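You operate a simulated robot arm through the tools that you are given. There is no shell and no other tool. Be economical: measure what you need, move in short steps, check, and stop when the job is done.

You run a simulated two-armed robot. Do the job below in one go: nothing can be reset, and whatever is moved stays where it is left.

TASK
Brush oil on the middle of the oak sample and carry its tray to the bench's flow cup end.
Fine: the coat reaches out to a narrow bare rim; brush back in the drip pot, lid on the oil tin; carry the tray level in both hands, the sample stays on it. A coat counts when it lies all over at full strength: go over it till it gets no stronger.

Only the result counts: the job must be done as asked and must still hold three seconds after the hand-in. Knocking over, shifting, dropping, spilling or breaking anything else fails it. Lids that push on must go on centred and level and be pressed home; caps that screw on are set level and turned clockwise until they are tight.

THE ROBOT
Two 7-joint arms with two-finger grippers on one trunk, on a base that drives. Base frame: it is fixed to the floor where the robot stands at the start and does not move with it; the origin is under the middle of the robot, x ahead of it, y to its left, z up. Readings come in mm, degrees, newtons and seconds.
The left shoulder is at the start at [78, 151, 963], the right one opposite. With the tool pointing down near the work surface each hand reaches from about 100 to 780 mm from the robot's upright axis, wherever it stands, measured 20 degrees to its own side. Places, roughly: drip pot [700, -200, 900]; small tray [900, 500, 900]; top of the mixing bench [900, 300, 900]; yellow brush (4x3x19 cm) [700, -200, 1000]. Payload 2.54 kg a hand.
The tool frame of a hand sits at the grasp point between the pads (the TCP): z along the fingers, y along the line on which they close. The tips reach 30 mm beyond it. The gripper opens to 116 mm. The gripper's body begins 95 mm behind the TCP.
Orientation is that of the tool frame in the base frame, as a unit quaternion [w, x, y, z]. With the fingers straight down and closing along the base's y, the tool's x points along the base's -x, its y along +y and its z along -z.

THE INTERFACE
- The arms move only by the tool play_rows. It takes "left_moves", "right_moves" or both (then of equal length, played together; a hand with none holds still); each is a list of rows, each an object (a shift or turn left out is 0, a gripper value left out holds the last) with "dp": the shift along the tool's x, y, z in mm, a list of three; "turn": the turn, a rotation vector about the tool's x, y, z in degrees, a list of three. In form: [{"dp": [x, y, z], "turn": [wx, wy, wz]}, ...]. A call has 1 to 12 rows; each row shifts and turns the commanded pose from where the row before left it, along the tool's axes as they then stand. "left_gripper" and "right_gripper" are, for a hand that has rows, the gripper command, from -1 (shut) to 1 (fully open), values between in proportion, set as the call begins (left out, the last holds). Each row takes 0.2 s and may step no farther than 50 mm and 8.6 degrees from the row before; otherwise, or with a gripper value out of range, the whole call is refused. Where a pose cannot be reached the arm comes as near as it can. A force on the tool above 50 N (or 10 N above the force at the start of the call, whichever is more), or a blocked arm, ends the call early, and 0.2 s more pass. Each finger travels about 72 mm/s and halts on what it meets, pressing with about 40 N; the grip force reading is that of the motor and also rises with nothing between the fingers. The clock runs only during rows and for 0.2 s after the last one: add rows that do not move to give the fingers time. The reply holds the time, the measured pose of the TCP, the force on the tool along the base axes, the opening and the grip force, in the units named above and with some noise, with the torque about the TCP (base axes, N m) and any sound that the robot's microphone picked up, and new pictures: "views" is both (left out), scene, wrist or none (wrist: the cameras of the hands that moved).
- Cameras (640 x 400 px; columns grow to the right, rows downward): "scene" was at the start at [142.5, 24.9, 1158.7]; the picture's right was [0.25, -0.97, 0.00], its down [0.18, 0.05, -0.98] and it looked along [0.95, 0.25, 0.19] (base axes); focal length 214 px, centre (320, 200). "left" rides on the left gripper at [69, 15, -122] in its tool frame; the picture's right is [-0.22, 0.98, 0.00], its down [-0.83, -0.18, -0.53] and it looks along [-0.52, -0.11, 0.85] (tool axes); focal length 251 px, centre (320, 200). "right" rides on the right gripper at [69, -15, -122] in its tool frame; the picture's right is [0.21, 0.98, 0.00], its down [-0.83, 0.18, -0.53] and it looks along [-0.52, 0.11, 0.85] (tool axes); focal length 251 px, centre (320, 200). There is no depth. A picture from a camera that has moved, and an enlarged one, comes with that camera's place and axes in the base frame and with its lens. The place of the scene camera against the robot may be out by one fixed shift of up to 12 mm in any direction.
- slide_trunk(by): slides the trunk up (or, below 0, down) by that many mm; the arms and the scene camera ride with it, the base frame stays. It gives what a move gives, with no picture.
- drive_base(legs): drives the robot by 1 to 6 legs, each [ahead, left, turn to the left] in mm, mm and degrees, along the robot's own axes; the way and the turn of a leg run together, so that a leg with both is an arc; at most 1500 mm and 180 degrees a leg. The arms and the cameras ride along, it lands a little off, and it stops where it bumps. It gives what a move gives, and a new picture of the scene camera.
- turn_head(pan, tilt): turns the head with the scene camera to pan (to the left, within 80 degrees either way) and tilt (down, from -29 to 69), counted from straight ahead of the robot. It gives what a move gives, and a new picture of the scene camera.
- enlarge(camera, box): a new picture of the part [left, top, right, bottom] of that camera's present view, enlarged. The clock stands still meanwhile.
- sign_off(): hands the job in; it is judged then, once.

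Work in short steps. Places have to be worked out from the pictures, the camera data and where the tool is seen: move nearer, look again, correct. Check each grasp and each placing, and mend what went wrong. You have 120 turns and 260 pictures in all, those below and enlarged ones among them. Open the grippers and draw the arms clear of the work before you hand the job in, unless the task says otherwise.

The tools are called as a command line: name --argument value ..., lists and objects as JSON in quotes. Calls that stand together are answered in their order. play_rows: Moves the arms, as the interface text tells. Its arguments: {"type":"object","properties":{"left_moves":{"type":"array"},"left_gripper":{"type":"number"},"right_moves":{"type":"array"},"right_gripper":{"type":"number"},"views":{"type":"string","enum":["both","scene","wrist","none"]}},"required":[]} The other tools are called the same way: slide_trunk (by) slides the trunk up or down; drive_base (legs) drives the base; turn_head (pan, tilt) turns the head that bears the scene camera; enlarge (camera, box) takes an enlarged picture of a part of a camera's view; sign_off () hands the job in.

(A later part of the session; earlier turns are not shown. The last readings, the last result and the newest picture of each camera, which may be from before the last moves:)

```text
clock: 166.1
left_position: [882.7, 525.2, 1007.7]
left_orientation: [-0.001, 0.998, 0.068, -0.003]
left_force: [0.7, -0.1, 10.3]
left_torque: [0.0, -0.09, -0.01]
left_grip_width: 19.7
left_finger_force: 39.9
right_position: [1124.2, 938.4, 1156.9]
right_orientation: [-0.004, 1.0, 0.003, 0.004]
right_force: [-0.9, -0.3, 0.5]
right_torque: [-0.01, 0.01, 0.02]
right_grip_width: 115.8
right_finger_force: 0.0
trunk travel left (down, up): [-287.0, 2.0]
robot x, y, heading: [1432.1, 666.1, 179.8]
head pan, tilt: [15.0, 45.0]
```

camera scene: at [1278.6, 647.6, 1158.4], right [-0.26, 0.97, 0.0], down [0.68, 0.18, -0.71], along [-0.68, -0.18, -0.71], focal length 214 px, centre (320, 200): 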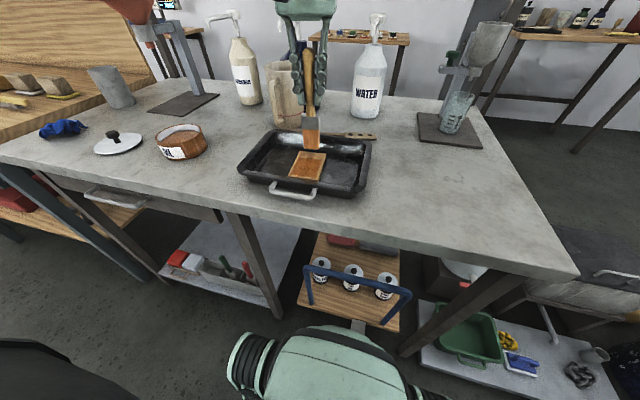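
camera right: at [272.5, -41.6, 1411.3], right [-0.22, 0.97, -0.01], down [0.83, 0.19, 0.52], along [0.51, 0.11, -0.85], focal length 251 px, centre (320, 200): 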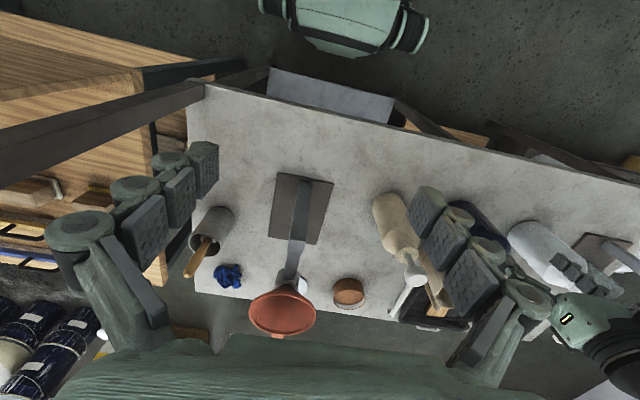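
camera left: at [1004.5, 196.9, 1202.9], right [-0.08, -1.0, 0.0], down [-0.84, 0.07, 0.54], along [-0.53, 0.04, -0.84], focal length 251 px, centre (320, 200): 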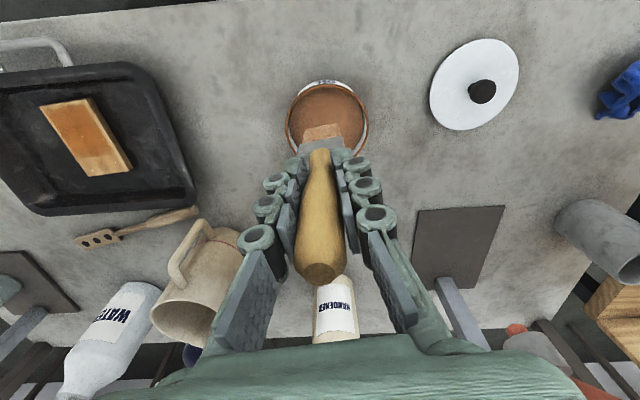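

Contact 10 N. Stroke lane A to the near end, shift to lane B, and come back.

play_rows --left_moves '[{"dp": [12.7, 0.7, 0]}, {"dp": [12.7, 0.7, 0]}, {"dp": [12.7, 0.7, 0]}, {"dp": [12.7, 0.7, 0]}, {"dp": [12.7, 0.7, 0]}, {"dp": [12.7, 0.7, 0]}, {"dp": [0.5, 9, 0]}, {"dp": [0.5, 9, 0]}, {"dp": [-12.7, -0.7, 0]}, {"dp": [-12.7, -0.7, 0]}, {"dp": [-12.7, -0.7, 0]}]' --views "none"

play_rows --left_moves '[{"dp": [-12.7, -0.7, 0]}, {"dp": [-12.7, -0.7, 0]}, {"dp": [-13.5, -0.7, 0]}, {}]' --views "none"

enlarge --camera "left" --box '[200, 0, 440, 150]'

```text
clock: 168.4
left_position: [925.3, 509.7, 1005.2]
left_orientation: [-0.001, 0.998, 0.069, -0.002]
left_force: [6.0, 1.5, 14.2]
left_torque: [-0.04, -0.6, 0.0]
left_grip_width: 19.6
left_finger_force: 39.9
right_position: [1124.0, 939.4, 1156.5]
right_orientation: [-0.004, 1.0, 0.003, 0.004]
right_force: [-0.1, 0.5, -0.6]
right_torque: [0.02, 0.02, -0.03]
right_grip_width: 116.2
right_finger_force: 0.1
trunk travel left (down, up): [-287.0, 2.0]
robot x, y, heading: [1430.3, 662.8, 180.1]
head pan, tilt: [15.0, 45.0]
```

```text
clock: 169.4
left_position: [884.6, 508.1, 1005.2]
left_orientation: [-0.001, 0.998, 0.068, -0.002]
left_force: [2.4, -0.3, 9.7]
left_torque: [-0.04, -0.19, 0.0]
left_grip_width: 19.6
left_finger_force: 39.8
right_position: [1123.9, 939.2, 1157.4]
right_orientation: [-0.005, 1.0, 0.003, 0.004]
right_force: [-0.9, -0.3, 0.5]
right_torque: [0.0, 0.02, 0.01]
right_grip_width: 116.1
right_finger_force: 0.0
trunk travel left (down, up): [-287.0, 2.0]
robot x, y, heading: [1432.6, 664.0, 179.7]
head pan, tilt: [15.0, 45.0]
```

```text
2.67 times, centred on (320, 75) of left
camera zoom: at [956.2, 502.7, 1125.9], right [-0.08, -1.0, 0.0], down [-0.84, 0.07, 0.54], along [-0.54, 0.04, -0.84], focal length 670 px, centre (320, 533)
```

zoom: 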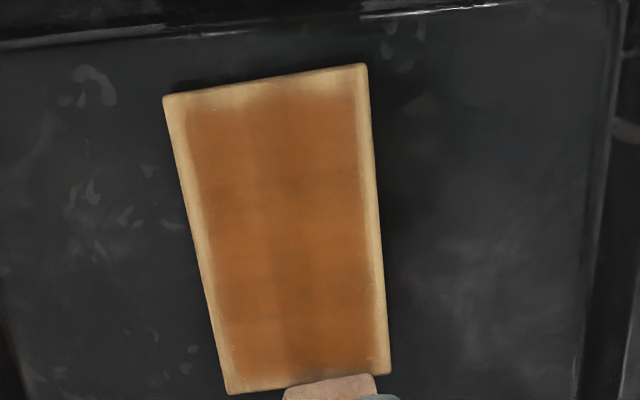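

The coat now covers nearly everything with a narrow rim. I check the brush's attitude from the scene camera before further passes.

enlarge --camera "scene" --box '[240, 60, 380, 200]'

```text
2.86 times, centred on (310, 130) of scene
camera zoom: at [1279.6, 648.0, 1158.5], right [-0.26, 0.97, 0.0], down [0.68, 0.18, -0.71], along [-0.68, -0.18, -0.71], focal length 613 px, centre (349, 400)
```

zoom: 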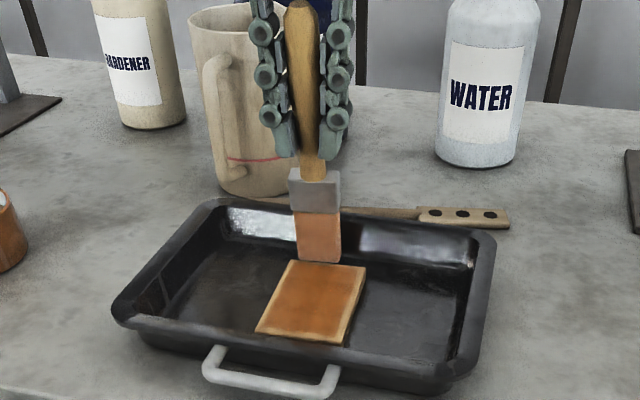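

The bristles sit right at the far edge; I lift, move 10 mm onto the sample and press again for more passes in lane B.

play_rows --left_moves '[{"dp": [0, 0, -8]}, {"dp": [10, 0.6, 0]}, {"dp": [0, 0, 5]}, {"dp": [0, 0, 3]}, {}]' --views "none"

enlarge --camera "left" --box '[200, 0, 440, 150]'

```text
clock: 170.7
left_position: [895.4, 508.5, 1005.1]
left_orientation: [0.0, 0.998, 0.069, -0.001]
left_force: [-0.1, 0.7, -0.9]
left_torque: [-0.01, 0.01, 0.03]
left_grip_width: 19.6
left_finger_force: 39.9
right_position: [1123.3, 938.6, 1157.1]
right_orientation: [-0.004, 1.0, 0.003, 0.006]
right_force: [0.0, 0.1, 0.1]
right_torque: [-0.01, 0.0, 0.03]
right_grip_width: 116.1
right_finger_force: 0.0
trunk travel left (down, up): [-287.0, 2.0]
robot x, y, heading: [1433.5, 662.9, 179.8]
head pan, tilt: [15.0, 45.0]
```

```text
2.67 times, centred on (320, 75) of left
camera zoom: at [966.5, 502.9, 1126.6], right [-0.08, -1.0, 0.0], down [-0.84, 0.07, 0.54], along [-0.53, 0.04, -0.84], focal length 670 px, centre (320, 533)
```

zoom: 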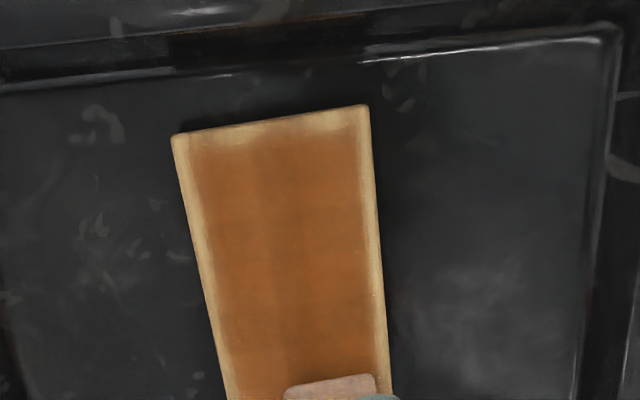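

No contact yet here; press a little more.

play_rows --left_moves '[{"dp": [0, 0, 1.5]}, {"dp": [0, 0, 1]}, {}]' --views "none"

play_rows --left_moves '[{"dp": [-5, -0.3, 0]}, {"dp": [12.5, 0.7, 0]}, {"dp": [12.5, 0.7, 0]}, {"dp": [12.5, 0.7, 0]}, {"dp": [12.5, 0.7, 0]}, {"dp": [12.5, 0.7, 0]}, {"dp": [12.5, 0.7, 0]}, {"dp": [8, 0.5, 0]}, {}]' --views "none"

enlarge --camera "left" --box '[200, 0, 440, 150]'

enlarge --camera "scene" --box '[250, 110, 370, 200]'

```text
clock: 171.4
left_position: [896.1, 508.9, 1004.9]
left_orientation: [-0.001, 0.998, 0.069, -0.002]
left_force: [0.1, -1.2, 9.5]
left_torque: [0.03, 0.25, 0.02]
left_grip_width: 19.4
left_finger_force: 39.6
right_position: [1121.9, 939.4, 1155.8]
right_orientation: [-0.004, 1.0, 0.003, 0.005]
right_force: [0.4, 0.6, 0.2]
right_torque: [-0.01, -0.01, 0.05]
right_grip_width: 116.2
right_finger_force: 0.2
trunk travel left (down, up): [-287.0, 2.0]
robot x, y, heading: [1431.4, 666.0, 179.9]
head pan, tilt: [15.0, 45.0]
```

```text
clock: 173.4
left_position: [975.1, 515.5, 1001.7]
left_orientation: [0.001, 0.998, 0.069, 0.0]
left_force: [-0.6, -1.0, 5.1]
left_torque: [-0.06, 0.28, -0.02]
left_grip_width: 19.1
left_finger_force: 40.2
right_position: [1122.6, 938.7, 1156.0]
right_orientation: [-0.005, 1.0, 0.003, 0.006]
right_force: [-0.1, -0.4, 0.3]
right_torque: [0.0, 0.01, 0.01]
right_grip_width: 115.9
right_finger_force: 0.0
trunk travel left (down, up): [-287.0, 2.0]
robot x, y, heading: [1429.3, 664.2, 179.6]
head pan, tilt: [15.0, 45.0]
```

```text
2.67 times, centred on (320, 75) of left
camera zoom: at [1045.3, 509.8, 1123.7], right [-0.08, -1.0, 0.0], down [-0.84, 0.07, 0.53], along [-0.53, 0.04, -0.85], focal length 670 px, centre (320, 533)
```

zoom: 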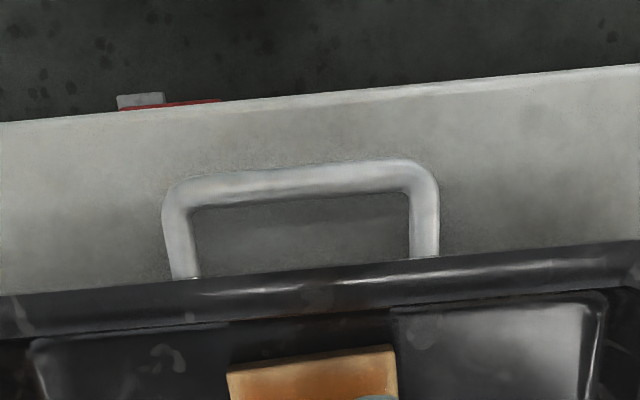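

```text
4.44 times, centred on (310, 155) of scene
camera zoom: at [1278.9, 647.8, 1158.3], right [-0.26, 0.97, 0.0], down [0.68, 0.18, -0.71], along [-0.68, -0.18, -0.71], focal length 953 px, centre (364, 400)
```

zoom: 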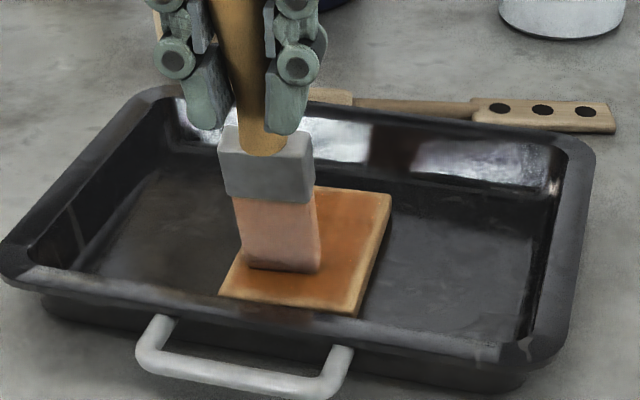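

The brush swivels and trails in the grip. I'll use strokes in the −x direction (which straighten it): lift, set on the near end in lane A, and stroke away.

play_rows --left_moves '[{"dp": [0, 0, -10]}, {"dp": [10, -10, 0]}, {"dp": [7, -9.5, 0]}, {"dp": [0, 0, 6]}, {"dp": [0, 0, 4]}, {}]' --views "none"

enlarge --camera "scene" --box '[250, 110, 370, 200]'

```text
clock: 174.8
left_position: [987.8, 537.9, 1002.6]
left_orientation: [0.0, 0.998, 0.069, 0.0]
left_force: [0.7, 0.0, -0.6]
left_torque: [0.02, -0.02, 0.02]
left_grip_width: 19.6
left_finger_force: 40.2
right_position: [1122.7, 938.5, 1156.5]
right_orientation: [-0.005, 1.0, 0.004, 0.005]
right_force: [0.2, 0.2, -0.7]
right_torque: [0.0, -0.02, 0.0]
right_grip_width: 115.9
right_finger_force: 0.0
trunk travel left (down, up): [-287.0, 2.0]
robot x, y, heading: [1431.4, 662.1, 180.2]
head pan, tilt: [15.0, 45.0]
```

```text
4.44 times, centred on (310, 155) of scene
camera zoom: at [1278.6, 647.7, 1158.3], right [-0.26, 0.97, 0.0], down [0.68, 0.18, -0.71], along [-0.68, -0.18, -0.71], focal length 953 px, centre (364, 400)
```

zoom: 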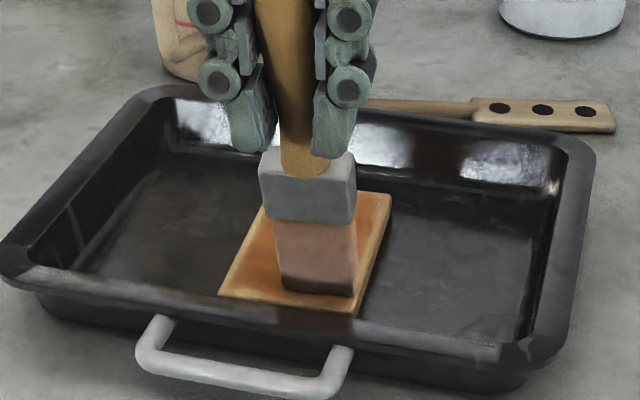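

Well placed at the near end. Press lightly and stroke away along lane A.

play_rows --left_moves '[{"dp": [0, 1.5, 2]}, {"dp": [0, 0, 1]}, {"dp": [-12.5, -0.7, 0]}, {"dp": [-12.5, -0.7, 0]}, {"dp": [-12.5, -0.7, 0]}, {"dp": [-12.5, -0.7, 0]}, {"dp": [-12.5, -0.7, 0]}, {"dp": [-12, -0.7, 0]}, {"dp": [-8, -0.5, 0]}, {}]' --views "none"

enlarge --camera "scene" --box '[250, 110, 370, 200]'

enlarge --camera "left" --box '[200, 0, 440, 150]'

```text
clock: 177.1
left_position: [906.2, 528.0, 1001.9]
left_orientation: [-0.001, 0.998, 0.069, -0.002]
left_force: [4.7, 1.3, 13.8]
left_torque: [0.11, -0.19, 0.0]
left_grip_width: 19.6
left_finger_force: 40.0
right_position: [1124.2, 938.6, 1156.9]
right_orientation: [-0.005, 1.0, 0.004, 0.005]
right_force: [-0.1, 0.6, -0.3]
right_torque: [0.01, 0.01, -0.03]
right_grip_width: 116.0
right_finger_force: 0.1
trunk travel left (down, up): [-287.0, 2.0]
robot x, y, heading: [1430.0, 662.2, 180.0]
head pan, tilt: [15.0, 45.0]
```

```text
4.44 times, centred on (310, 155) of scene
camera zoom: at [1280.2, 648.1, 1158.7], right [-0.26, 0.97, 0.0], down [0.68, 0.18, -0.71], along [-0.68, -0.18, -0.71], focal length 953 px, centre (364, 400)
```

zoom: 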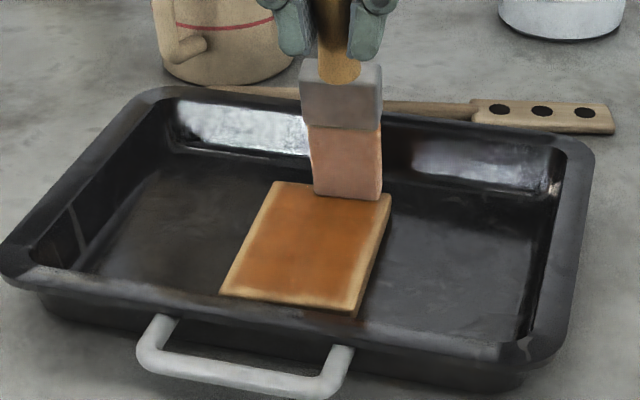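

```text
2.67 times, centred on (320, 75) of left
camera zoom: at [977.2, 522.2, 1122.8], right [-0.08, -1.0, 0.0], down [-0.84, 0.07, 0.54], along [-0.54, 0.04, -0.84], focal length 670 px, centre (320, 533)
```

zoom: 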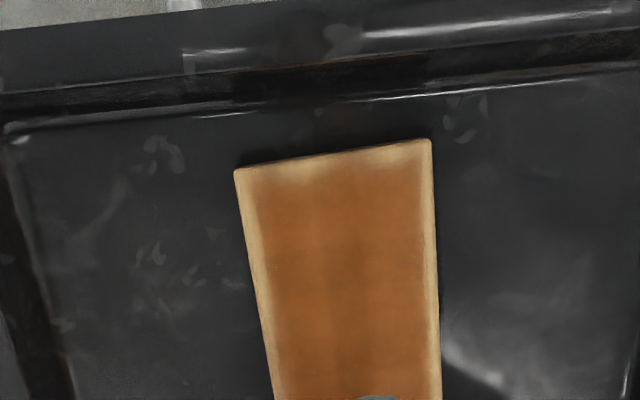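

The coat looks even now. To bring it to full strength I reload once more: lift and go to the tin (allowing for the brush's lean).

play_rows --left_moves '[{"dp": [0, 0, -30]}, {"dp": [0, 0, -30]}, {"dp": [0, 0, -25]}, {"dp": [3, 41, 0]}, {"dp": [3, 41, 0]}, {"dp": [3, 41, 0]}, {"dp": [3, 41, 0]}, {"dp": [3, 41, 0]}, {"dp": [3, 42, 0]}, {"dp": [3, 42, 0]}, {"dp": [3, 42, 0]}, {}]' --views "wrist"

turn_head --pan 35 --tilt 40

enlarge --camera "scene" --box '[340, 130, 440, 205]'

```text
clock: 179.7
left_position: [974.7, 207.5, 1088.0]
left_orientation: [0.0, 0.998, 0.068, 0.0]
left_force: [0.5, -0.2, 0.0]
left_torque: [0.0, 0.03, 0.01]
left_grip_width: 19.2
left_finger_force: 39.9
right_position: [1123.0, 938.9, 1156.3]
right_orientation: [-0.004, 1.0, 0.004, 0.006]
right_force: [-0.5, 0.4, 0.0]
right_torque: [-0.04, 0.0, 0.0]
right_grip_width: 116.1
right_finger_force: 0.1
trunk travel left (down, up): [-287.0, 2.0]
robot x, y, heading: [1432.4, 666.4, 180.0]
head pan, tilt: [15.0, 45.0]
camera left: at [1045.7, 201.9, 1207.6], right [-0.08, -1.0, 0.0], down [-0.84, 0.07, 0.54], along [-0.53, 0.04, -0.84], focal length 251 px, centre (320, 200)
```

left: 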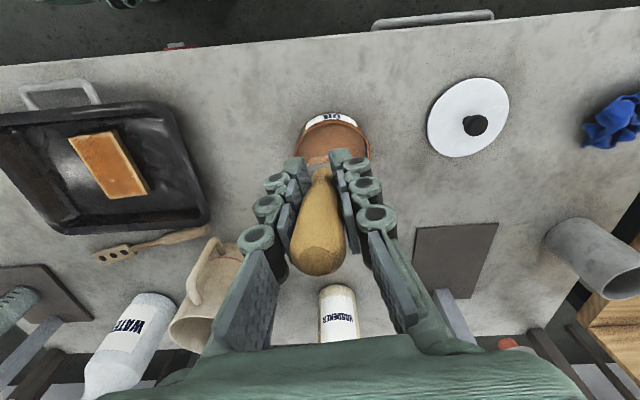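

```text
clock: 180.5
left_position: [976.8, 207.2, 1086.2]
left_orientation: [0.0, 0.998, 0.069, -0.001]
left_force: [-0.2, 0.7, -0.9]
left_torque: [-0.01, 0.03, -0.01]
left_grip_width: 19.6
left_finger_force: 40.0
right_position: [1122.1, 940.3, 1156.7]
right_orientation: [-0.005, 1.0, 0.003, 0.005]
right_force: [0.3, -0.4, -0.1]
right_torque: [0.02, 0.03, -0.02]
right_grip_width: 116.1
right_finger_force: 0.2
trunk travel left (down, up): [-287.0, 2.0]
robot x, y, heading: [1430.2, 666.8, 179.7]
head pan, tilt: [35.0, 40.0]
camera scene: at [1287.4, 620.0, 1165.6], right [-0.57, 0.82, 0.0], down [0.53, 0.37, -0.77], along [-0.63, -0.44, -0.64], focal length 214 px, centre (320, 200)
```

scene: 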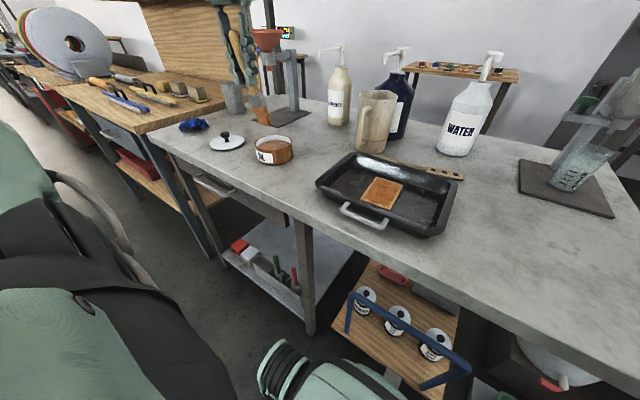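

```text
5.33 times, centred on (390, 168) of scene
camera zoom: at [1287.4, 620.0, 1165.6], right [-0.57, 0.82, 0.0], down [0.53, 0.37, -0.77], along [-0.63, -0.44, -0.64], focal length 1144 px, centre (-53, 373)
```

zoom: 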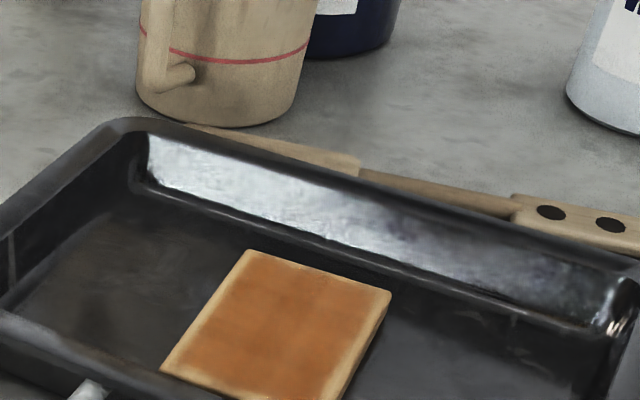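

Coat is even with narrow rim. I align over the tin and lower for a last reload, checking with the scene camera.

play_rows --left_moves '[{"dp": [0, 0, 15]}, {"dp": [0, 0, 15]}, {}]' --views "none"

enlarge --camera "scene" --box '[200, 70, 340, 190]'

enlarge --camera "left" --box '[220, 80, 420, 205]'

```text
clock: 181.3
left_position: [975.1, 206.5, 1055.7]
left_orientation: [-0.001, 0.998, 0.069, -0.001]
left_force: [0.6, 0.3, -1.4]
left_torque: [-0.01, -0.02, -0.01]
left_grip_width: 19.6
left_finger_force: 39.6
right_position: [1122.7, 938.4, 1156.7]
right_orientation: [-0.004, 1.0, 0.003, 0.004]
right_force: [-0.6, 0.1, 0.0]
right_torque: [0.0, -0.03, -0.01]
right_grip_width: 115.9
right_finger_force: 0.1
trunk travel left (down, up): [-287.0, 2.0]
robot x, y, heading: [1434.5, 660.8, 179.5]
head pan, tilt: [35.0, 40.0]
```

```text
3.33 times, centred on (270, 130) of scene
camera zoom: at [1287.5, 620.0, 1165.6], right [-0.57, 0.82, 0.0], down [0.53, 0.37, -0.77], along [-0.63, -0.44, -0.64], focal length 715 px, centre (487, 433)
```

zoom: 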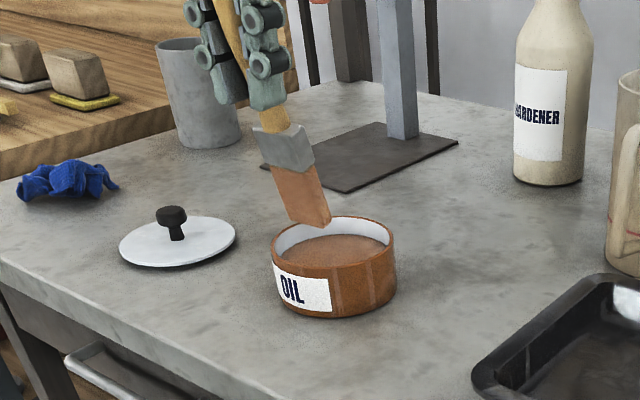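

```text
3.20 times, centred on (320, 142) of left
camera zoom: at [1045.4, 200.6, 1176.4], right [-0.08, -1.0, 0.0], down [-0.84, 0.07, 0.54], along [-0.53, 0.04, -0.84], focal length 805 px, centre (320, 384)
```

zoom: 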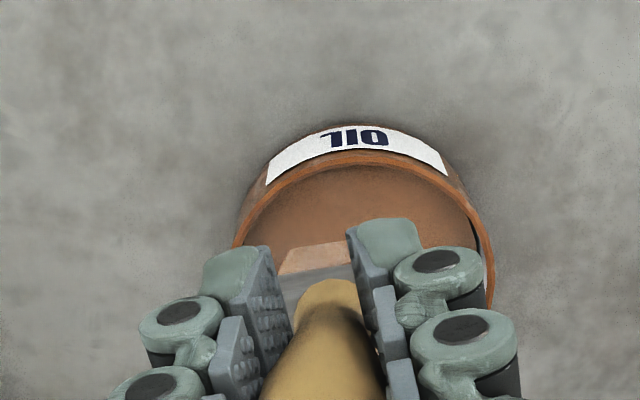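

The brush leans ~22° in the grip. I tilt the hand to bring the brush upright again (raising first).

play_rows --left_moves '[{"dp": [0, 0, -30]}, {"dp": [-12, 0, 0], "turn": [0, 8.0, 0]}, {"dp": [-12, 0, 0], "turn": [0, 8.0, 0]}, {"dp": [-10, 0, 0], "turn": [0, 6.0, 0]}, {}]' --views "none"

enlarge --camera "scene" --box '[200, 50, 340, 190]'

enlarge --camera "left" --box '[220, 80, 420, 205]'

```text
clock: 182.5
left_position: [941.5, 200.4, 1081.2]
left_orientation: [-0.014, 0.979, 0.068, 0.192]
left_force: [0.0, -0.9, -0.9]
left_torque: [0.03, -0.03, 0.0]
left_grip_width: 19.5
left_finger_force: 39.6
right_position: [1123.6, 938.4, 1156.9]
right_orientation: [-0.005, 1.0, 0.004, 0.005]
right_force: [0.0, 0.6, 0.4]
right_torque: [0.01, 0.0, -0.02]
right_grip_width: 115.7
right_finger_force: 0.0
trunk travel left (down, up): [-287.0, 2.0]
robot x, y, heading: [1430.8, 666.2, 179.9]
head pan, tilt: [35.0, 40.0]
```

```text
2.86 times, centred on (270, 120) of scene
camera zoom: at [1287.7, 619.7, 1165.6], right [-0.57, 0.82, 0.0], down [0.53, 0.37, -0.77], along [-0.63, -0.44, -0.64], focal length 613 px, centre (463, 429)
```

zoom: 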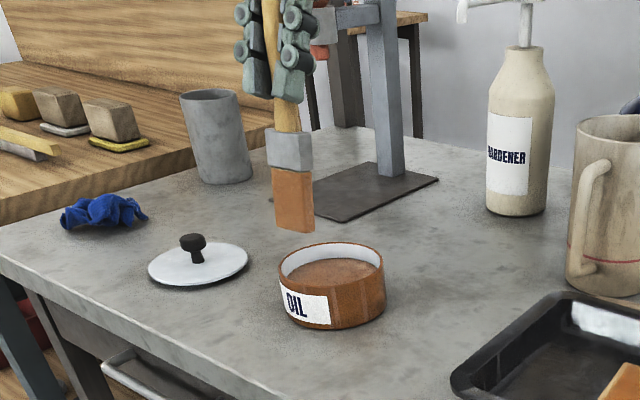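

```text
3.20 times, centred on (320, 142) of left
camera zoom: at [961.9, 186.2, 1219.6], right [-0.06, -0.99, -0.08], down [-0.98, 0.05, 0.19], along [-0.18, 0.09, -0.98], focal length 805 px, centre (320, 384)
```

zoom: 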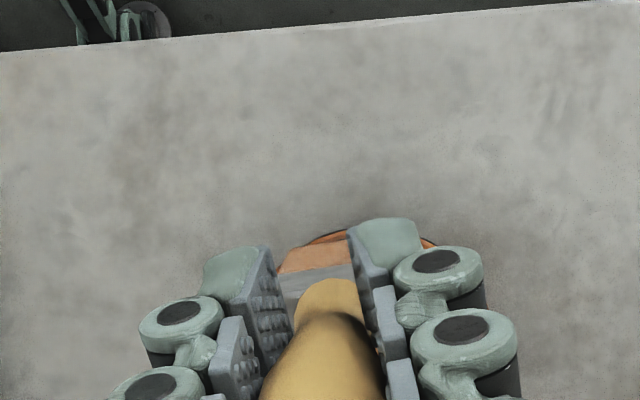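

Upright now. The wrist view puts the bristles at ≈[945,211] and the tin at ≈[920,194]; I shift and lower 45 mm, then look.

play_rows --left_moves '[{"dp": [-21.4, 13.9, -8.8]}, {"dp": [-7.6, 0, 18.5]}, {"dp": [-7.6, 0, 18.5]}, {}]' --views "none"

enlarge --camera "scene" --box '[200, 50, 340, 190]'

```text
clock: 183.5
left_position: [919.9, 182.2, 1040.5]
left_orientation: [-0.013, 0.979, 0.068, 0.189]
left_force: [-0.3, 0.3, -0.8]
left_torque: [0.03, 0.01, -0.01]
left_grip_width: 19.7
left_finger_force: 39.6
right_position: [1123.0, 939.1, 1155.4]
right_orientation: [-0.004, 1.0, 0.004, 0.006]
right_force: [0.1, 0.0, 0.2]
right_torque: [0.0, 0.0, -0.03]
right_grip_width: 116.1
right_finger_force: 0.0
trunk travel left (down, up): [-287.0, 2.0]
robot x, y, heading: [1429.5, 661.6, 180.0]
head pan, tilt: [35.0, 40.0]
```

```text
2.86 times, centred on (270, 120) of scene
camera zoom: at [1287.6, 620.1, 1165.6], right [-0.57, 0.82, 0.0], down [0.53, 0.37, -0.77], along [-0.63, -0.44, -0.64], focal length 613 px, centre (463, 429)
```

zoom: 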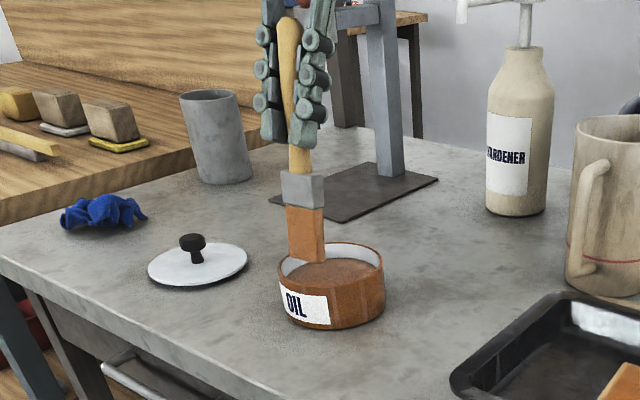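

A bit left in the tin; shift ~9 mm toward image right, then lower in small steps to the oil.

play_rows --left_moves '[{"dp": [-3.6, -8.6, -1.5]}, {"dp": [-3.8, 0, 9.3]}, {"dp": [-1.9, 0, 4.6]}, {}]' --views "none"

enlarge --camera "scene" --box '[200, 50, 340, 190]'

```text
clock: 184.5
left_position: [914.9, 191.0, 1024.3]
left_orientation: [-0.013, 0.98, 0.067, 0.189]
left_force: [-0.2, -0.5, -0.2]
left_torque: [-0.02, 0.01, -0.02]
left_grip_width: 19.2
left_finger_force: 39.9
right_position: [1122.1, 938.8, 1157.0]
right_orientation: [-0.005, 1.0, 0.003, 0.005]
right_force: [-0.2, 0.6, 0.4]
right_torque: [-0.01, 0.0, 0.01]
right_grip_width: 116.0
right_finger_force: 0.0
trunk travel left (down, up): [-287.0, 2.0]
robot x, y, heading: [1430.1, 662.1, 180.0]
head pan, tilt: [35.0, 40.0]
```

```text
2.86 times, centred on (270, 120) of scene
camera zoom: at [1287.5, 620.0, 1165.6], right [-0.57, 0.82, 0.0], down [0.53, 0.37, -0.77], along [-0.63, -0.44, -0.64], focal length 613 px, centre (463, 429)
```

zoom: 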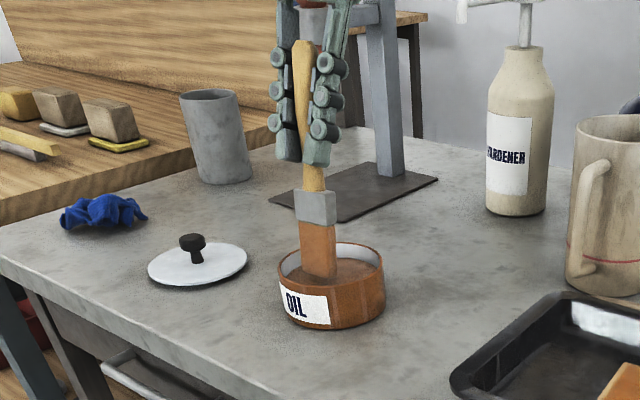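

Lower 3 mm more until light contact.

play_rows --left_moves '[{"dp": [-0.8, 0, 1.9]}, {"dp": [-0.4, 0, 0.9]}, {}]' --views "none"

enlarge --camera "scene" --box '[250, 110, 320, 165]'

```text
clock: 185.3
left_position: [913.6, 189.8, 1021.7]
left_orientation: [-0.013, 0.979, 0.067, 0.19]
left_force: [-0.6, 0.1, -0.7]
left_torque: [0.03, -0.03, 0.03]
left_grip_width: 19.2
left_finger_force: 40.1
right_position: [1123.1, 938.3, 1156.3]
right_orientation: [-0.004, 1.0, 0.003, 0.005]
right_force: [-0.2, -0.6, -0.5]
right_torque: [-0.03, 0.0, 0.02]
right_grip_width: 115.9
right_finger_force: 0.0
trunk travel left (down, up): [-287.0, 2.0]
robot x, y, heading: [1429.4, 662.7, 179.9]
head pan, tilt: [35.0, 40.0]
```

```text
7.27 times, centred on (285, 138) of scene
camera zoom: at [1287.5, 620.0, 1165.6], right [-0.57, 0.82, 0.0], down [0.53, 0.37, -0.77], along [-0.63, -0.44, -0.64], focal length 1560 px, centre (574, 654)
```

zoom: 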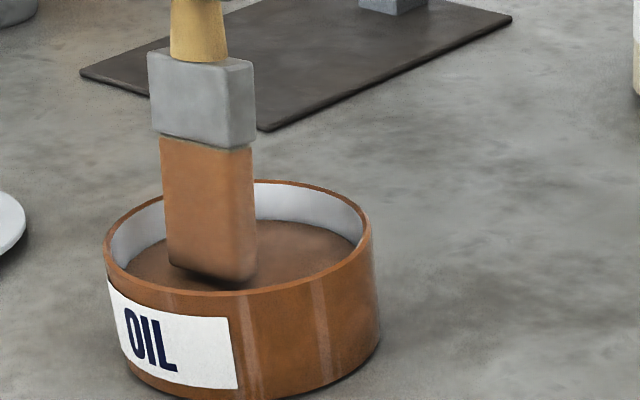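

Nearly there; 3 mm more for contact, then lift out.

play_rows --left_moves '[{"dp": [-0.8, 0, 1.9]}, {"dp": [-0.6, 0, 1.4]}, {}, {}]' --views "none"

play_rows --left_moves '[{"dp": [3.8, 0, -9.3]}, {"dp": [7.6, 0, -18.5]}, {"dp": [7.6, 0, -18.5]}, {}, {}, {"dp": [11.4, 0, -28]}, {}]' --views "none"

enlarge --camera "scene" --box '[200, 50, 340, 190]'

```text
clock: 186.3
left_position: [914.4, 191.2, 1019.6]
left_orientation: [-0.013, 0.979, 0.068, 0.19]
left_force: [-0.2, -1.3, 5.7]
left_torque: [-0.25, -0.04, 0.01]
left_grip_width: 19.6
left_finger_force: 40.5
right_position: [1123.1, 938.7, 1157.0]
right_orientation: [-0.004, 1.0, 0.004, 0.005]
right_force: [-0.2, 0.2, 0.4]
right_torque: [0.0, 0.0, 0.03]
right_grip_width: 115.8
right_finger_force: 0.0
trunk travel left (down, up): [-287.0, 2.0]
robot x, y, heading: [1430.7, 665.1, 179.9]
head pan, tilt: [35.0, 40.0]
```

```text
clock: 187.9
left_position: [921.0, 190.3, 1094.9]
left_orientation: [-0.013, 0.98, 0.067, 0.189]
left_force: [0.6, -0.5, -0.6]
left_torque: [-0.01, 0.0, 0.03]
left_grip_width: 19.4
left_finger_force: 40.3
left hand out of reach, approached as far as the arm can: row 6
right_position: [1122.8, 938.3, 1157.6]
right_orientation: [-0.005, 1.0, 0.003, 0.005]
right_force: [0.3, -1.0, -0.6]
right_torque: [-0.01, -0.04, 0.03]
right_grip_width: 115.9
right_finger_force: 0.0
trunk travel left (down, up): [-287.0, 2.0]
robot x, y, heading: [1430.1, 667.2, 179.9]
head pan, tilt: [35.0, 40.0]
```

```text
2.86 times, centred on (270, 120) of scene
camera zoom: at [1287.2, 619.7, 1165.5], right [-0.57, 0.82, 0.0], down [0.53, 0.37, -0.77], along [-0.63, -0.44, -0.64], focal length 613 px, centre (463, 429)
```

zoom: 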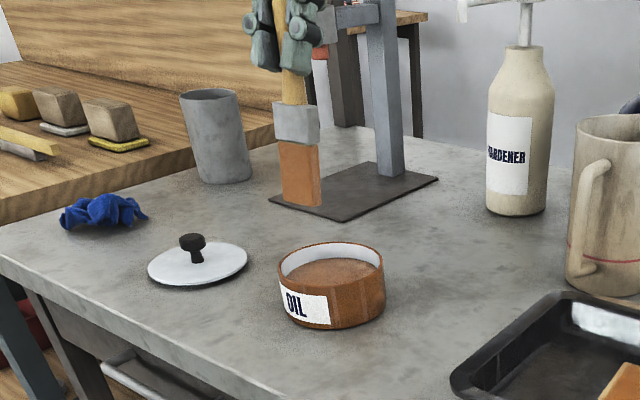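

Loaded. I carry it back over the sample's near end in lane A and hover.

play_rows --left_moves '[{"dp": [7.7, -40, 3.2]}, {"dp": [7.7, -40, 3.2]}, {"dp": [7.7, -40, 3.2]}, {"dp": [7.7, -40, 3.2]}, {"dp": [7.7, -40, 3.2]}, {"dp": [7.7, -40, 3.2]}, {"dp": [7.7, -40, 3.2]}, {"dp": [7.7, -40, 3.2]}, {"dp": [-12, 0, 29]}, {"dp": [-12, 0, 29]}, {}]' --views "none"

turn_head --pan 15 --tilt 45

enlarge --camera "scene" --box '[250, 110, 370, 200]'

enlarge --camera "left" --box '[200, 0, 440, 150]'

```text
clock: 190.3
left_position: [946.0, 513.8, 1026.4]
left_orientation: [-0.014, 0.979, 0.068, 0.189]
left_force: [0.4, 0.0, -0.4]
left_torque: [0.01, -0.02, 0.06]
left_grip_width: 19.4
left_finger_force: 40.0
left hand out of reach, approached as far as the arm can: row 8
right_position: [1122.5, 938.6, 1156.0]
right_orientation: [-0.005, 1.0, 0.003, 0.005]
right_force: [0.1, 0.2, 0.9]
right_torque: [0.03, 0.0, 0.0]
right_grip_width: 115.9
right_finger_force: 0.2
trunk travel left (down, up): [-287.0, 2.0]
robot x, y, heading: [1429.6, 664.0, 179.8]
head pan, tilt: [35.0, 40.0]
```

```text
clock: 191.1
left_position: [945.9, 512.7, 1026.1]
left_orientation: [-0.013, 0.979, 0.067, 0.19]
left_force: [0.7, 0.2, -1.3]
left_torque: [0.03, 0.0, 0.01]
left_grip_width: 19.6
left_finger_force: 40.4
right_position: [1123.0, 939.1, 1157.6]
right_orientation: [-0.004, 1.0, 0.003, 0.006]
right_force: [0.5, -0.2, 0.3]
right_torque: [0.01, -0.02, -0.02]
right_grip_width: 115.9
right_finger_force: 0.1
trunk travel left (down, up): [-287.0, 2.0]
robot x, y, heading: [1430.8, 665.1, 180.1]
head pan, tilt: [15.0, 45.0]
camera scene: at [1278.6, 647.6, 1158.3], right [-0.26, 0.97, 0.0], down [0.68, 0.18, -0.71], along [-0.68, -0.18, -0.71], focal length 214 px, centre (320, 200)
```

scene: 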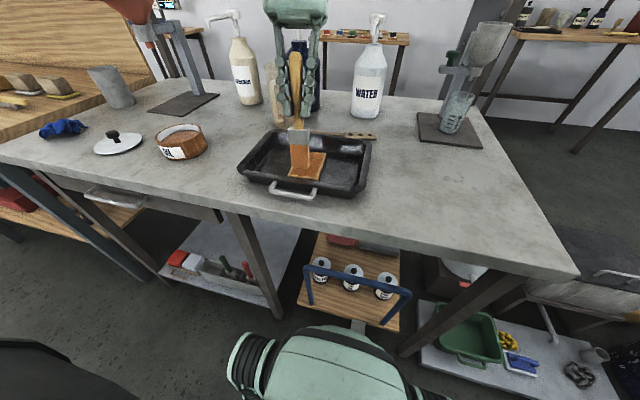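

```text
4.44 times, centred on (310, 155) of scene
camera zoom: at [1278.6, 647.6, 1158.3], right [-0.26, 0.97, 0.0], down [0.68, 0.18, -0.71], along [-0.68, -0.18, -0.71], focal length 953 px, centre (364, 400)
```

zoom: 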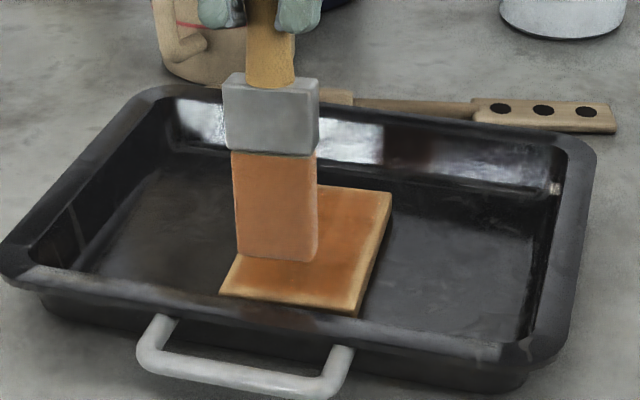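

```text
2.67 times, centred on (320, 75) of left
camera zoom: at [966.3, 501.1, 1165.0], right [-0.06, -0.99, -0.08], down [-0.98, 0.05, 0.19], along [-0.18, 0.09, -0.98], focal length 670 px, centre (320, 533)
```

zoom: 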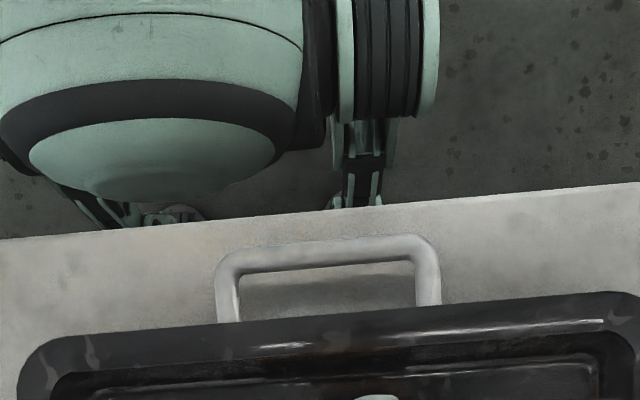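

Bristles hover ~18 mm above, near the near edge. I shift slightly back and to lane B, and go down to contact.

play_rows --left_moves '[{"dp": [-10.5, 4.3, 10.8]}, {"dp": [-1.1, 0, 2.8]}, {"dp": [-0.8, 0, 1.9]}, {}]' --views "none"

enlarge --camera "scene" --box '[250, 110, 370, 200]'

```text
clock: 192.1
left_position: [942.7, 506.9, 1006.5]
left_orientation: [-0.014, 0.979, 0.068, 0.189]
left_force: [0.2, -0.1, -0.1]
left_torque: [0.0, -0.02, -0.01]
left_grip_width: 19.4
left_finger_force: 39.8
right_position: [1122.2, 938.9, 1156.4]
right_orientation: [-0.004, 1.0, 0.004, 0.005]
right_force: [0.5, -0.5, -0.3]
right_torque: [0.0, 0.01, -0.01]
right_grip_width: 116.1
right_finger_force: 0.1
trunk travel left (down, up): [-287.0, 2.0]
robot x, y, heading: [1430.9, 666.4, 180.0]
head pan, tilt: [15.0, 45.0]
```

```text
4.44 times, centred on (310, 155) of scene
camera zoom: at [1278.6, 647.7, 1158.3], right [-0.26, 0.97, 0.0], down [0.68, 0.18, -0.71], along [-0.68, -0.18, -0.71], focal length 953 px, centre (364, 400)
```

zoom: 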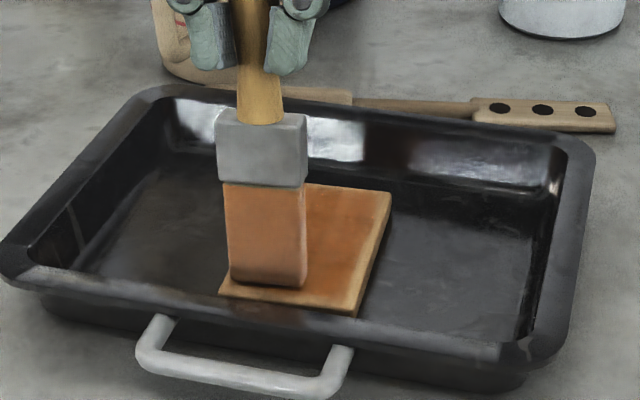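

Good placing. Shift 2 mm inward, press to light contact, and stroke 64 mm away from the robot.

play_rows --left_moves '[{"dp": [-0.5, -2, 1.9]}, {"dp": [-0.8, 0, 1.9]}, {}]' --views "none"

play_rows --left_moves '[{"dp": [-0.4, 0, 0.9]}, {"dp": [-11.6, -0.74, -4.7]}, {"dp": [-11.6, -0.74, -4.7]}, {"dp": [-11.6, -0.74, -4.7]}, {"dp": [-11.6, -0.74, -4.7]}, {"dp": [-11.6, -0.74, -4.7]}, {}]' --views "none"

enlarge --camera "scene" --box '[250, 110, 370, 200]'

```text
clock: 192.9
left_position: [944.5, 508.9, 1004.8]
left_orientation: [-0.015, 0.98, 0.069, 0.187]
left_force: [-2.9, -2.3, 18.1]
left_torque: [-0.41, 0.43, -0.02]
left_grip_width: 19.6
left_finger_force: 39.9
right_position: [1123.4, 939.0, 1157.6]
right_orientation: [-0.003, 1.0, 0.003, 0.005]
right_force: [0.1, 0.0, -0.2]
right_torque: [0.02, 0.0, 0.04]
right_grip_width: 115.9
right_finger_force: 0.0
trunk travel left (down, up): [-287.0, 2.0]
robot x, y, heading: [1432.4, 661.5, 180.1]
head pan, tilt: [15.0, 45.0]
```

```text
clock: 194.5
left_position: [896.3, 494.1, 1001.5]
left_orientation: [-0.014, 0.98, 0.068, 0.188]
left_force: [0.9, 3.5, 17.1]
left_torque: [0.21, -0.57, 0.07]
left_grip_width: 19.2
left_finger_force: 39.7
left hand out of reach, approached as far as the arm can: row 5, 6
right_position: [1124.2, 939.6, 1156.9]
right_orientation: [-0.004, 1.0, 0.003, 0.004]
right_force: [-0.6, 0.3, 0.1]
right_torque: [0.02, 0.0, -0.02]
right_grip_width: 116.1
right_finger_force: 0.0
trunk travel left (down, up): [-287.0, 2.0]
robot x, y, heading: [1429.4, 666.3, 180.0]
head pan, tilt: [15.0, 45.0]
```

```text
4.44 times, centred on (310, 155) of scene
camera zoom: at [1280.0, 648.4, 1158.7], right [-0.26, 0.97, 0.0], down [0.68, 0.18, -0.71], along [-0.68, -0.18, -0.71], focal length 953 px, centre (364, 400)
```

zoom: 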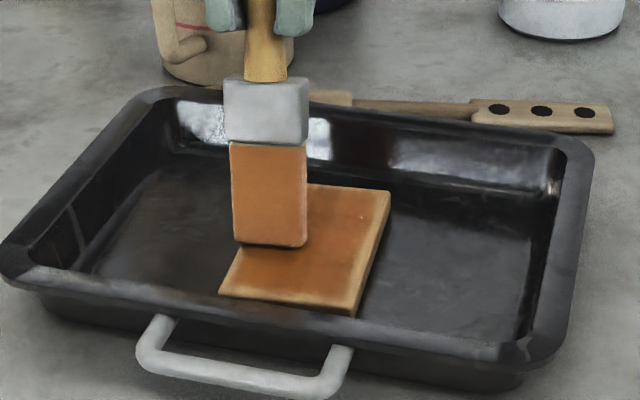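

The arm reached its limit and drifted to the side. I lift and move the base 80 mm toward +y to give it room.

play_rows --left_moves '[{"dp": [9.5, 0, -23]}, {"dp": [9.5, 0, -23]}, {"dp": [15, 0, 0]}, {}]' --views "none"

drive_base --legs '[[0, -85, 0]]'

enlarge --camera "scene" --box '[190, 90, 330, 200]'

```text
clock: 195.5
left_position: [918.2, 487.4, 1051.4]
left_orientation: [-0.014, 0.979, 0.068, 0.19]
left_force: [1.7, -0.8, -1.1]
left_torque: [-0.03, 0.01, -0.01]
left_grip_width: 19.5
left_finger_force: 40.6
left hand out of reach, approached as far as the arm can: row 1, 2
right_position: [1122.0, 938.1, 1156.0]
right_orientation: [-0.004, 1.0, 0.004, 0.005]
right_force: [0.2, 0.3, 0.1]
right_torque: [0.0, 0.01, 0.01]
right_grip_width: 116.2
right_finger_force: 0.1
trunk travel left (down, up): [-287.0, 2.0]
robot x, y, heading: [1431.5, 665.9, 179.9]
head pan, tilt: [15.0, 45.0]
```

```text
clock: 197.0
left_position: [916.4, 573.3, 1053.2]
left_orientation: [-0.013, 0.979, 0.067, 0.19]
left_force: [0.1, -0.2, -1.1]
left_torque: [0.03, 0.02, 0.0]
left_grip_width: 19.2
left_finger_force: 40.1
right_position: [1122.7, 1025.4, 1154.9]
right_orientation: [-0.004, 1.0, 0.003, 0.006]
right_force: [0.2, -0.6, -0.3]
right_torque: [-0.03, -0.01, 0.0]
right_grip_width: 116.0
right_finger_force: 0.0
trunk travel left (down, up): [-287.0, 2.0]
robot x, y, heading: [1429.9, 750.9, 179.9]
head pan, tilt: [15.0, 45.0]
camera scene: at [1278.7, 733.6, 1158.3], right [-0.26, 0.97, 0.0], down [0.68, 0.18, -0.71], along [-0.68, -0.18, -0.71], focal length 214 px, centre (320, 200)
```

scene: 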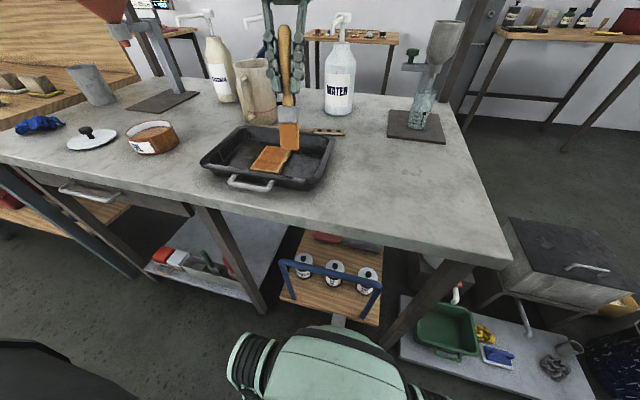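

```text
3.64 times, centred on (260, 145) of scene
camera zoom: at [1278.7, 733.6, 1158.3], right [-0.26, 0.97, 0.0], down [0.68, 0.18, -0.71], along [-0.68, -0.18, -0.71], focal length 780 px, centre (538, 400)
```

zoom: 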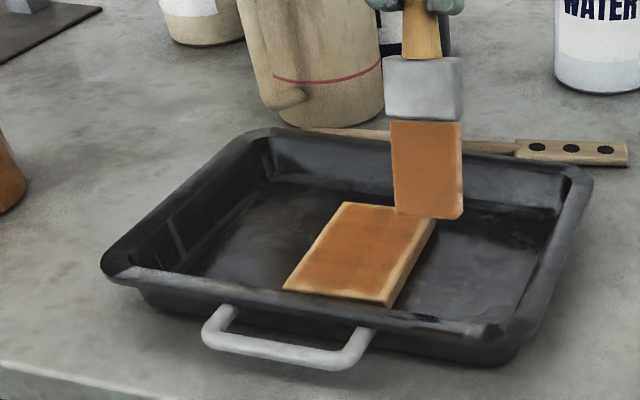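

Now set on lane A at the near end.

play_rows --left_moves '[{"dp": [10.8, 23.4, 5]}, {"dp": [10.8, 23.4, 5]}, {"dp": [-6.5, 1.5, 15]}, {"dp": [-6.5, 1.5, 12]}, {}]' --views "none"

enlarge --camera "scene" --box '[190, 90, 330, 200]'

```text
clock: 198.2
left_position: [944.0, 527.6, 1020.2]
left_orientation: [-0.013, 0.98, 0.067, 0.189]
left_force: [0.5, -0.5, -0.3]
left_torque: [0.04, -0.02, 0.0]
left_grip_width: 19.5
left_finger_force: 40.1
right_position: [1122.9, 1024.3, 1155.9]
right_orientation: [-0.004, 1.0, 0.003, 0.005]
right_force: [-0.7, 0.2, 0.3]
right_torque: [-0.03, -0.03, -0.01]
right_grip_width: 116.0
right_finger_force: 0.1
trunk travel left (down, up): [-287.0, 2.0]
robot x, y, heading: [1429.7, 751.5, 179.9]
head pan, tilt: [15.0, 45.0]
```

```text
3.64 times, centred on (260, 145) of scene
camera zoom: at [1278.7, 733.3, 1158.3], right [-0.26, 0.97, 0.0], down [0.68, 0.18, -0.71], along [-0.68, -0.18, -0.71], focal length 780 px, centre (538, 400)
```

zoom: 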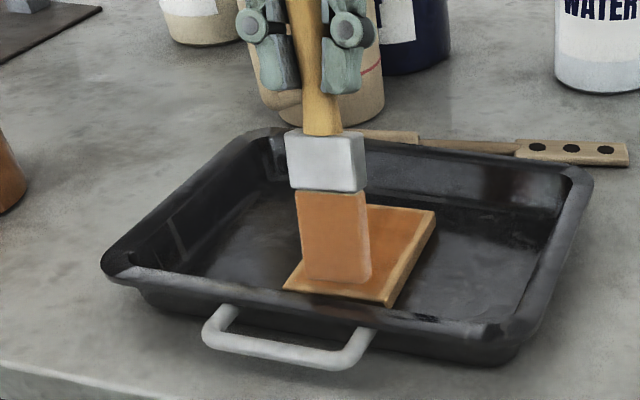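

Lower with a 9 mm back-off so it lands inside the near rim.

play_rows --left_moves '[{"dp": [-13.2, -0.5, 8.7]}, {"dp": [-0.8, 0, 1.9]}, {}]' --views "none"

enlarge --camera "scene" --box '[190, 90, 330, 200]'

```text
clock: 199.0
left_position: [936.1, 526.1, 1005.4]
left_orientation: [-0.013, 0.979, 0.067, 0.19]
left_force: [-0.4, -0.5, -0.9]
left_torque: [-0.02, 0.0, 0.03]
left_grip_width: 19.6
left_finger_force: 39.7
right_position: [1123.1, 1025.0, 1156.8]
right_orientation: [-0.003, 1.0, 0.003, 0.006]
right_force: [-0.4, -0.3, 0.4]
right_torque: [0.0, -0.02, 0.01]
right_grip_width: 116.1
right_finger_force: 0.0
trunk travel left (down, up): [-287.0, 2.0]
robot x, y, heading: [1429.9, 749.8, 179.9]
head pan, tilt: [15.0, 45.0]
```

```text
3.64 times, centred on (260, 145) of scene
camera zoom: at [1278.6, 733.2, 1158.3], right [-0.26, 0.97, 0.0], down [0.68, 0.18, -0.71], along [-0.68, -0.18, -0.71], focal length 780 px, centre (538, 400)
```

zoom: 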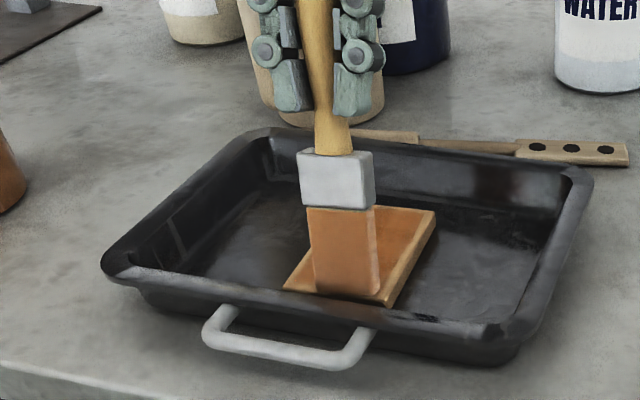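

Good. Press and stroke lane A away.

play_rows --left_moves '[{"dp": [-2.5, 0, 1.5]}, {"dp": [-0.6, 0, 1.5]}, {"dp": [-11.6, -0.74, -4.7]}, {"dp": [-11.6, -0.74, -4.7]}, {"dp": [-11.6, -0.74, -4.7]}, {"dp": [-11.6, -0.74, -4.7]}, {"dp": [-11.6, -0.74, -4.7]}, {}]' --views "none"

enlarge --camera "scene" --box '[190, 90, 330, 200]'

```text
clock: 200.8
left_position: [870.2, 522.7, 1003.7]
left_orientation: [-0.013, 0.979, 0.067, 0.189]
left_force: [0.4, 0.7, 2.9]
left_torque: [0.04, -0.18, -0.01]
left_grip_width: 19.6
left_finger_force: 40.5
right_position: [1124.0, 1023.5, 1156.1]
right_orientation: [-0.004, 1.0, 0.003, 0.005]
right_force: [-0.3, -0.3, 0.7]
right_torque: [-0.01, 0.01, -0.01]
right_grip_width: 116.0
right_finger_force: 0.1
trunk travel left (down, up): [-287.0, 2.0]
robot x, y, heading: [1434.5, 747.5, 179.9]
head pan, tilt: [15.0, 45.0]
```

```text
3.64 times, centred on (260, 145) of scene
camera zoom: at [1279.0, 733.4, 1158.4], right [-0.26, 0.97, 0.0], down [0.68, 0.18, -0.71], along [-0.68, -0.18, -0.71], focal length 780 px, centre (538, 400)
```

zoom: 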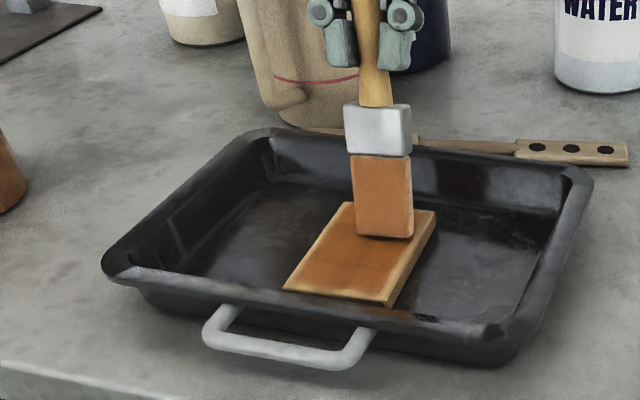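

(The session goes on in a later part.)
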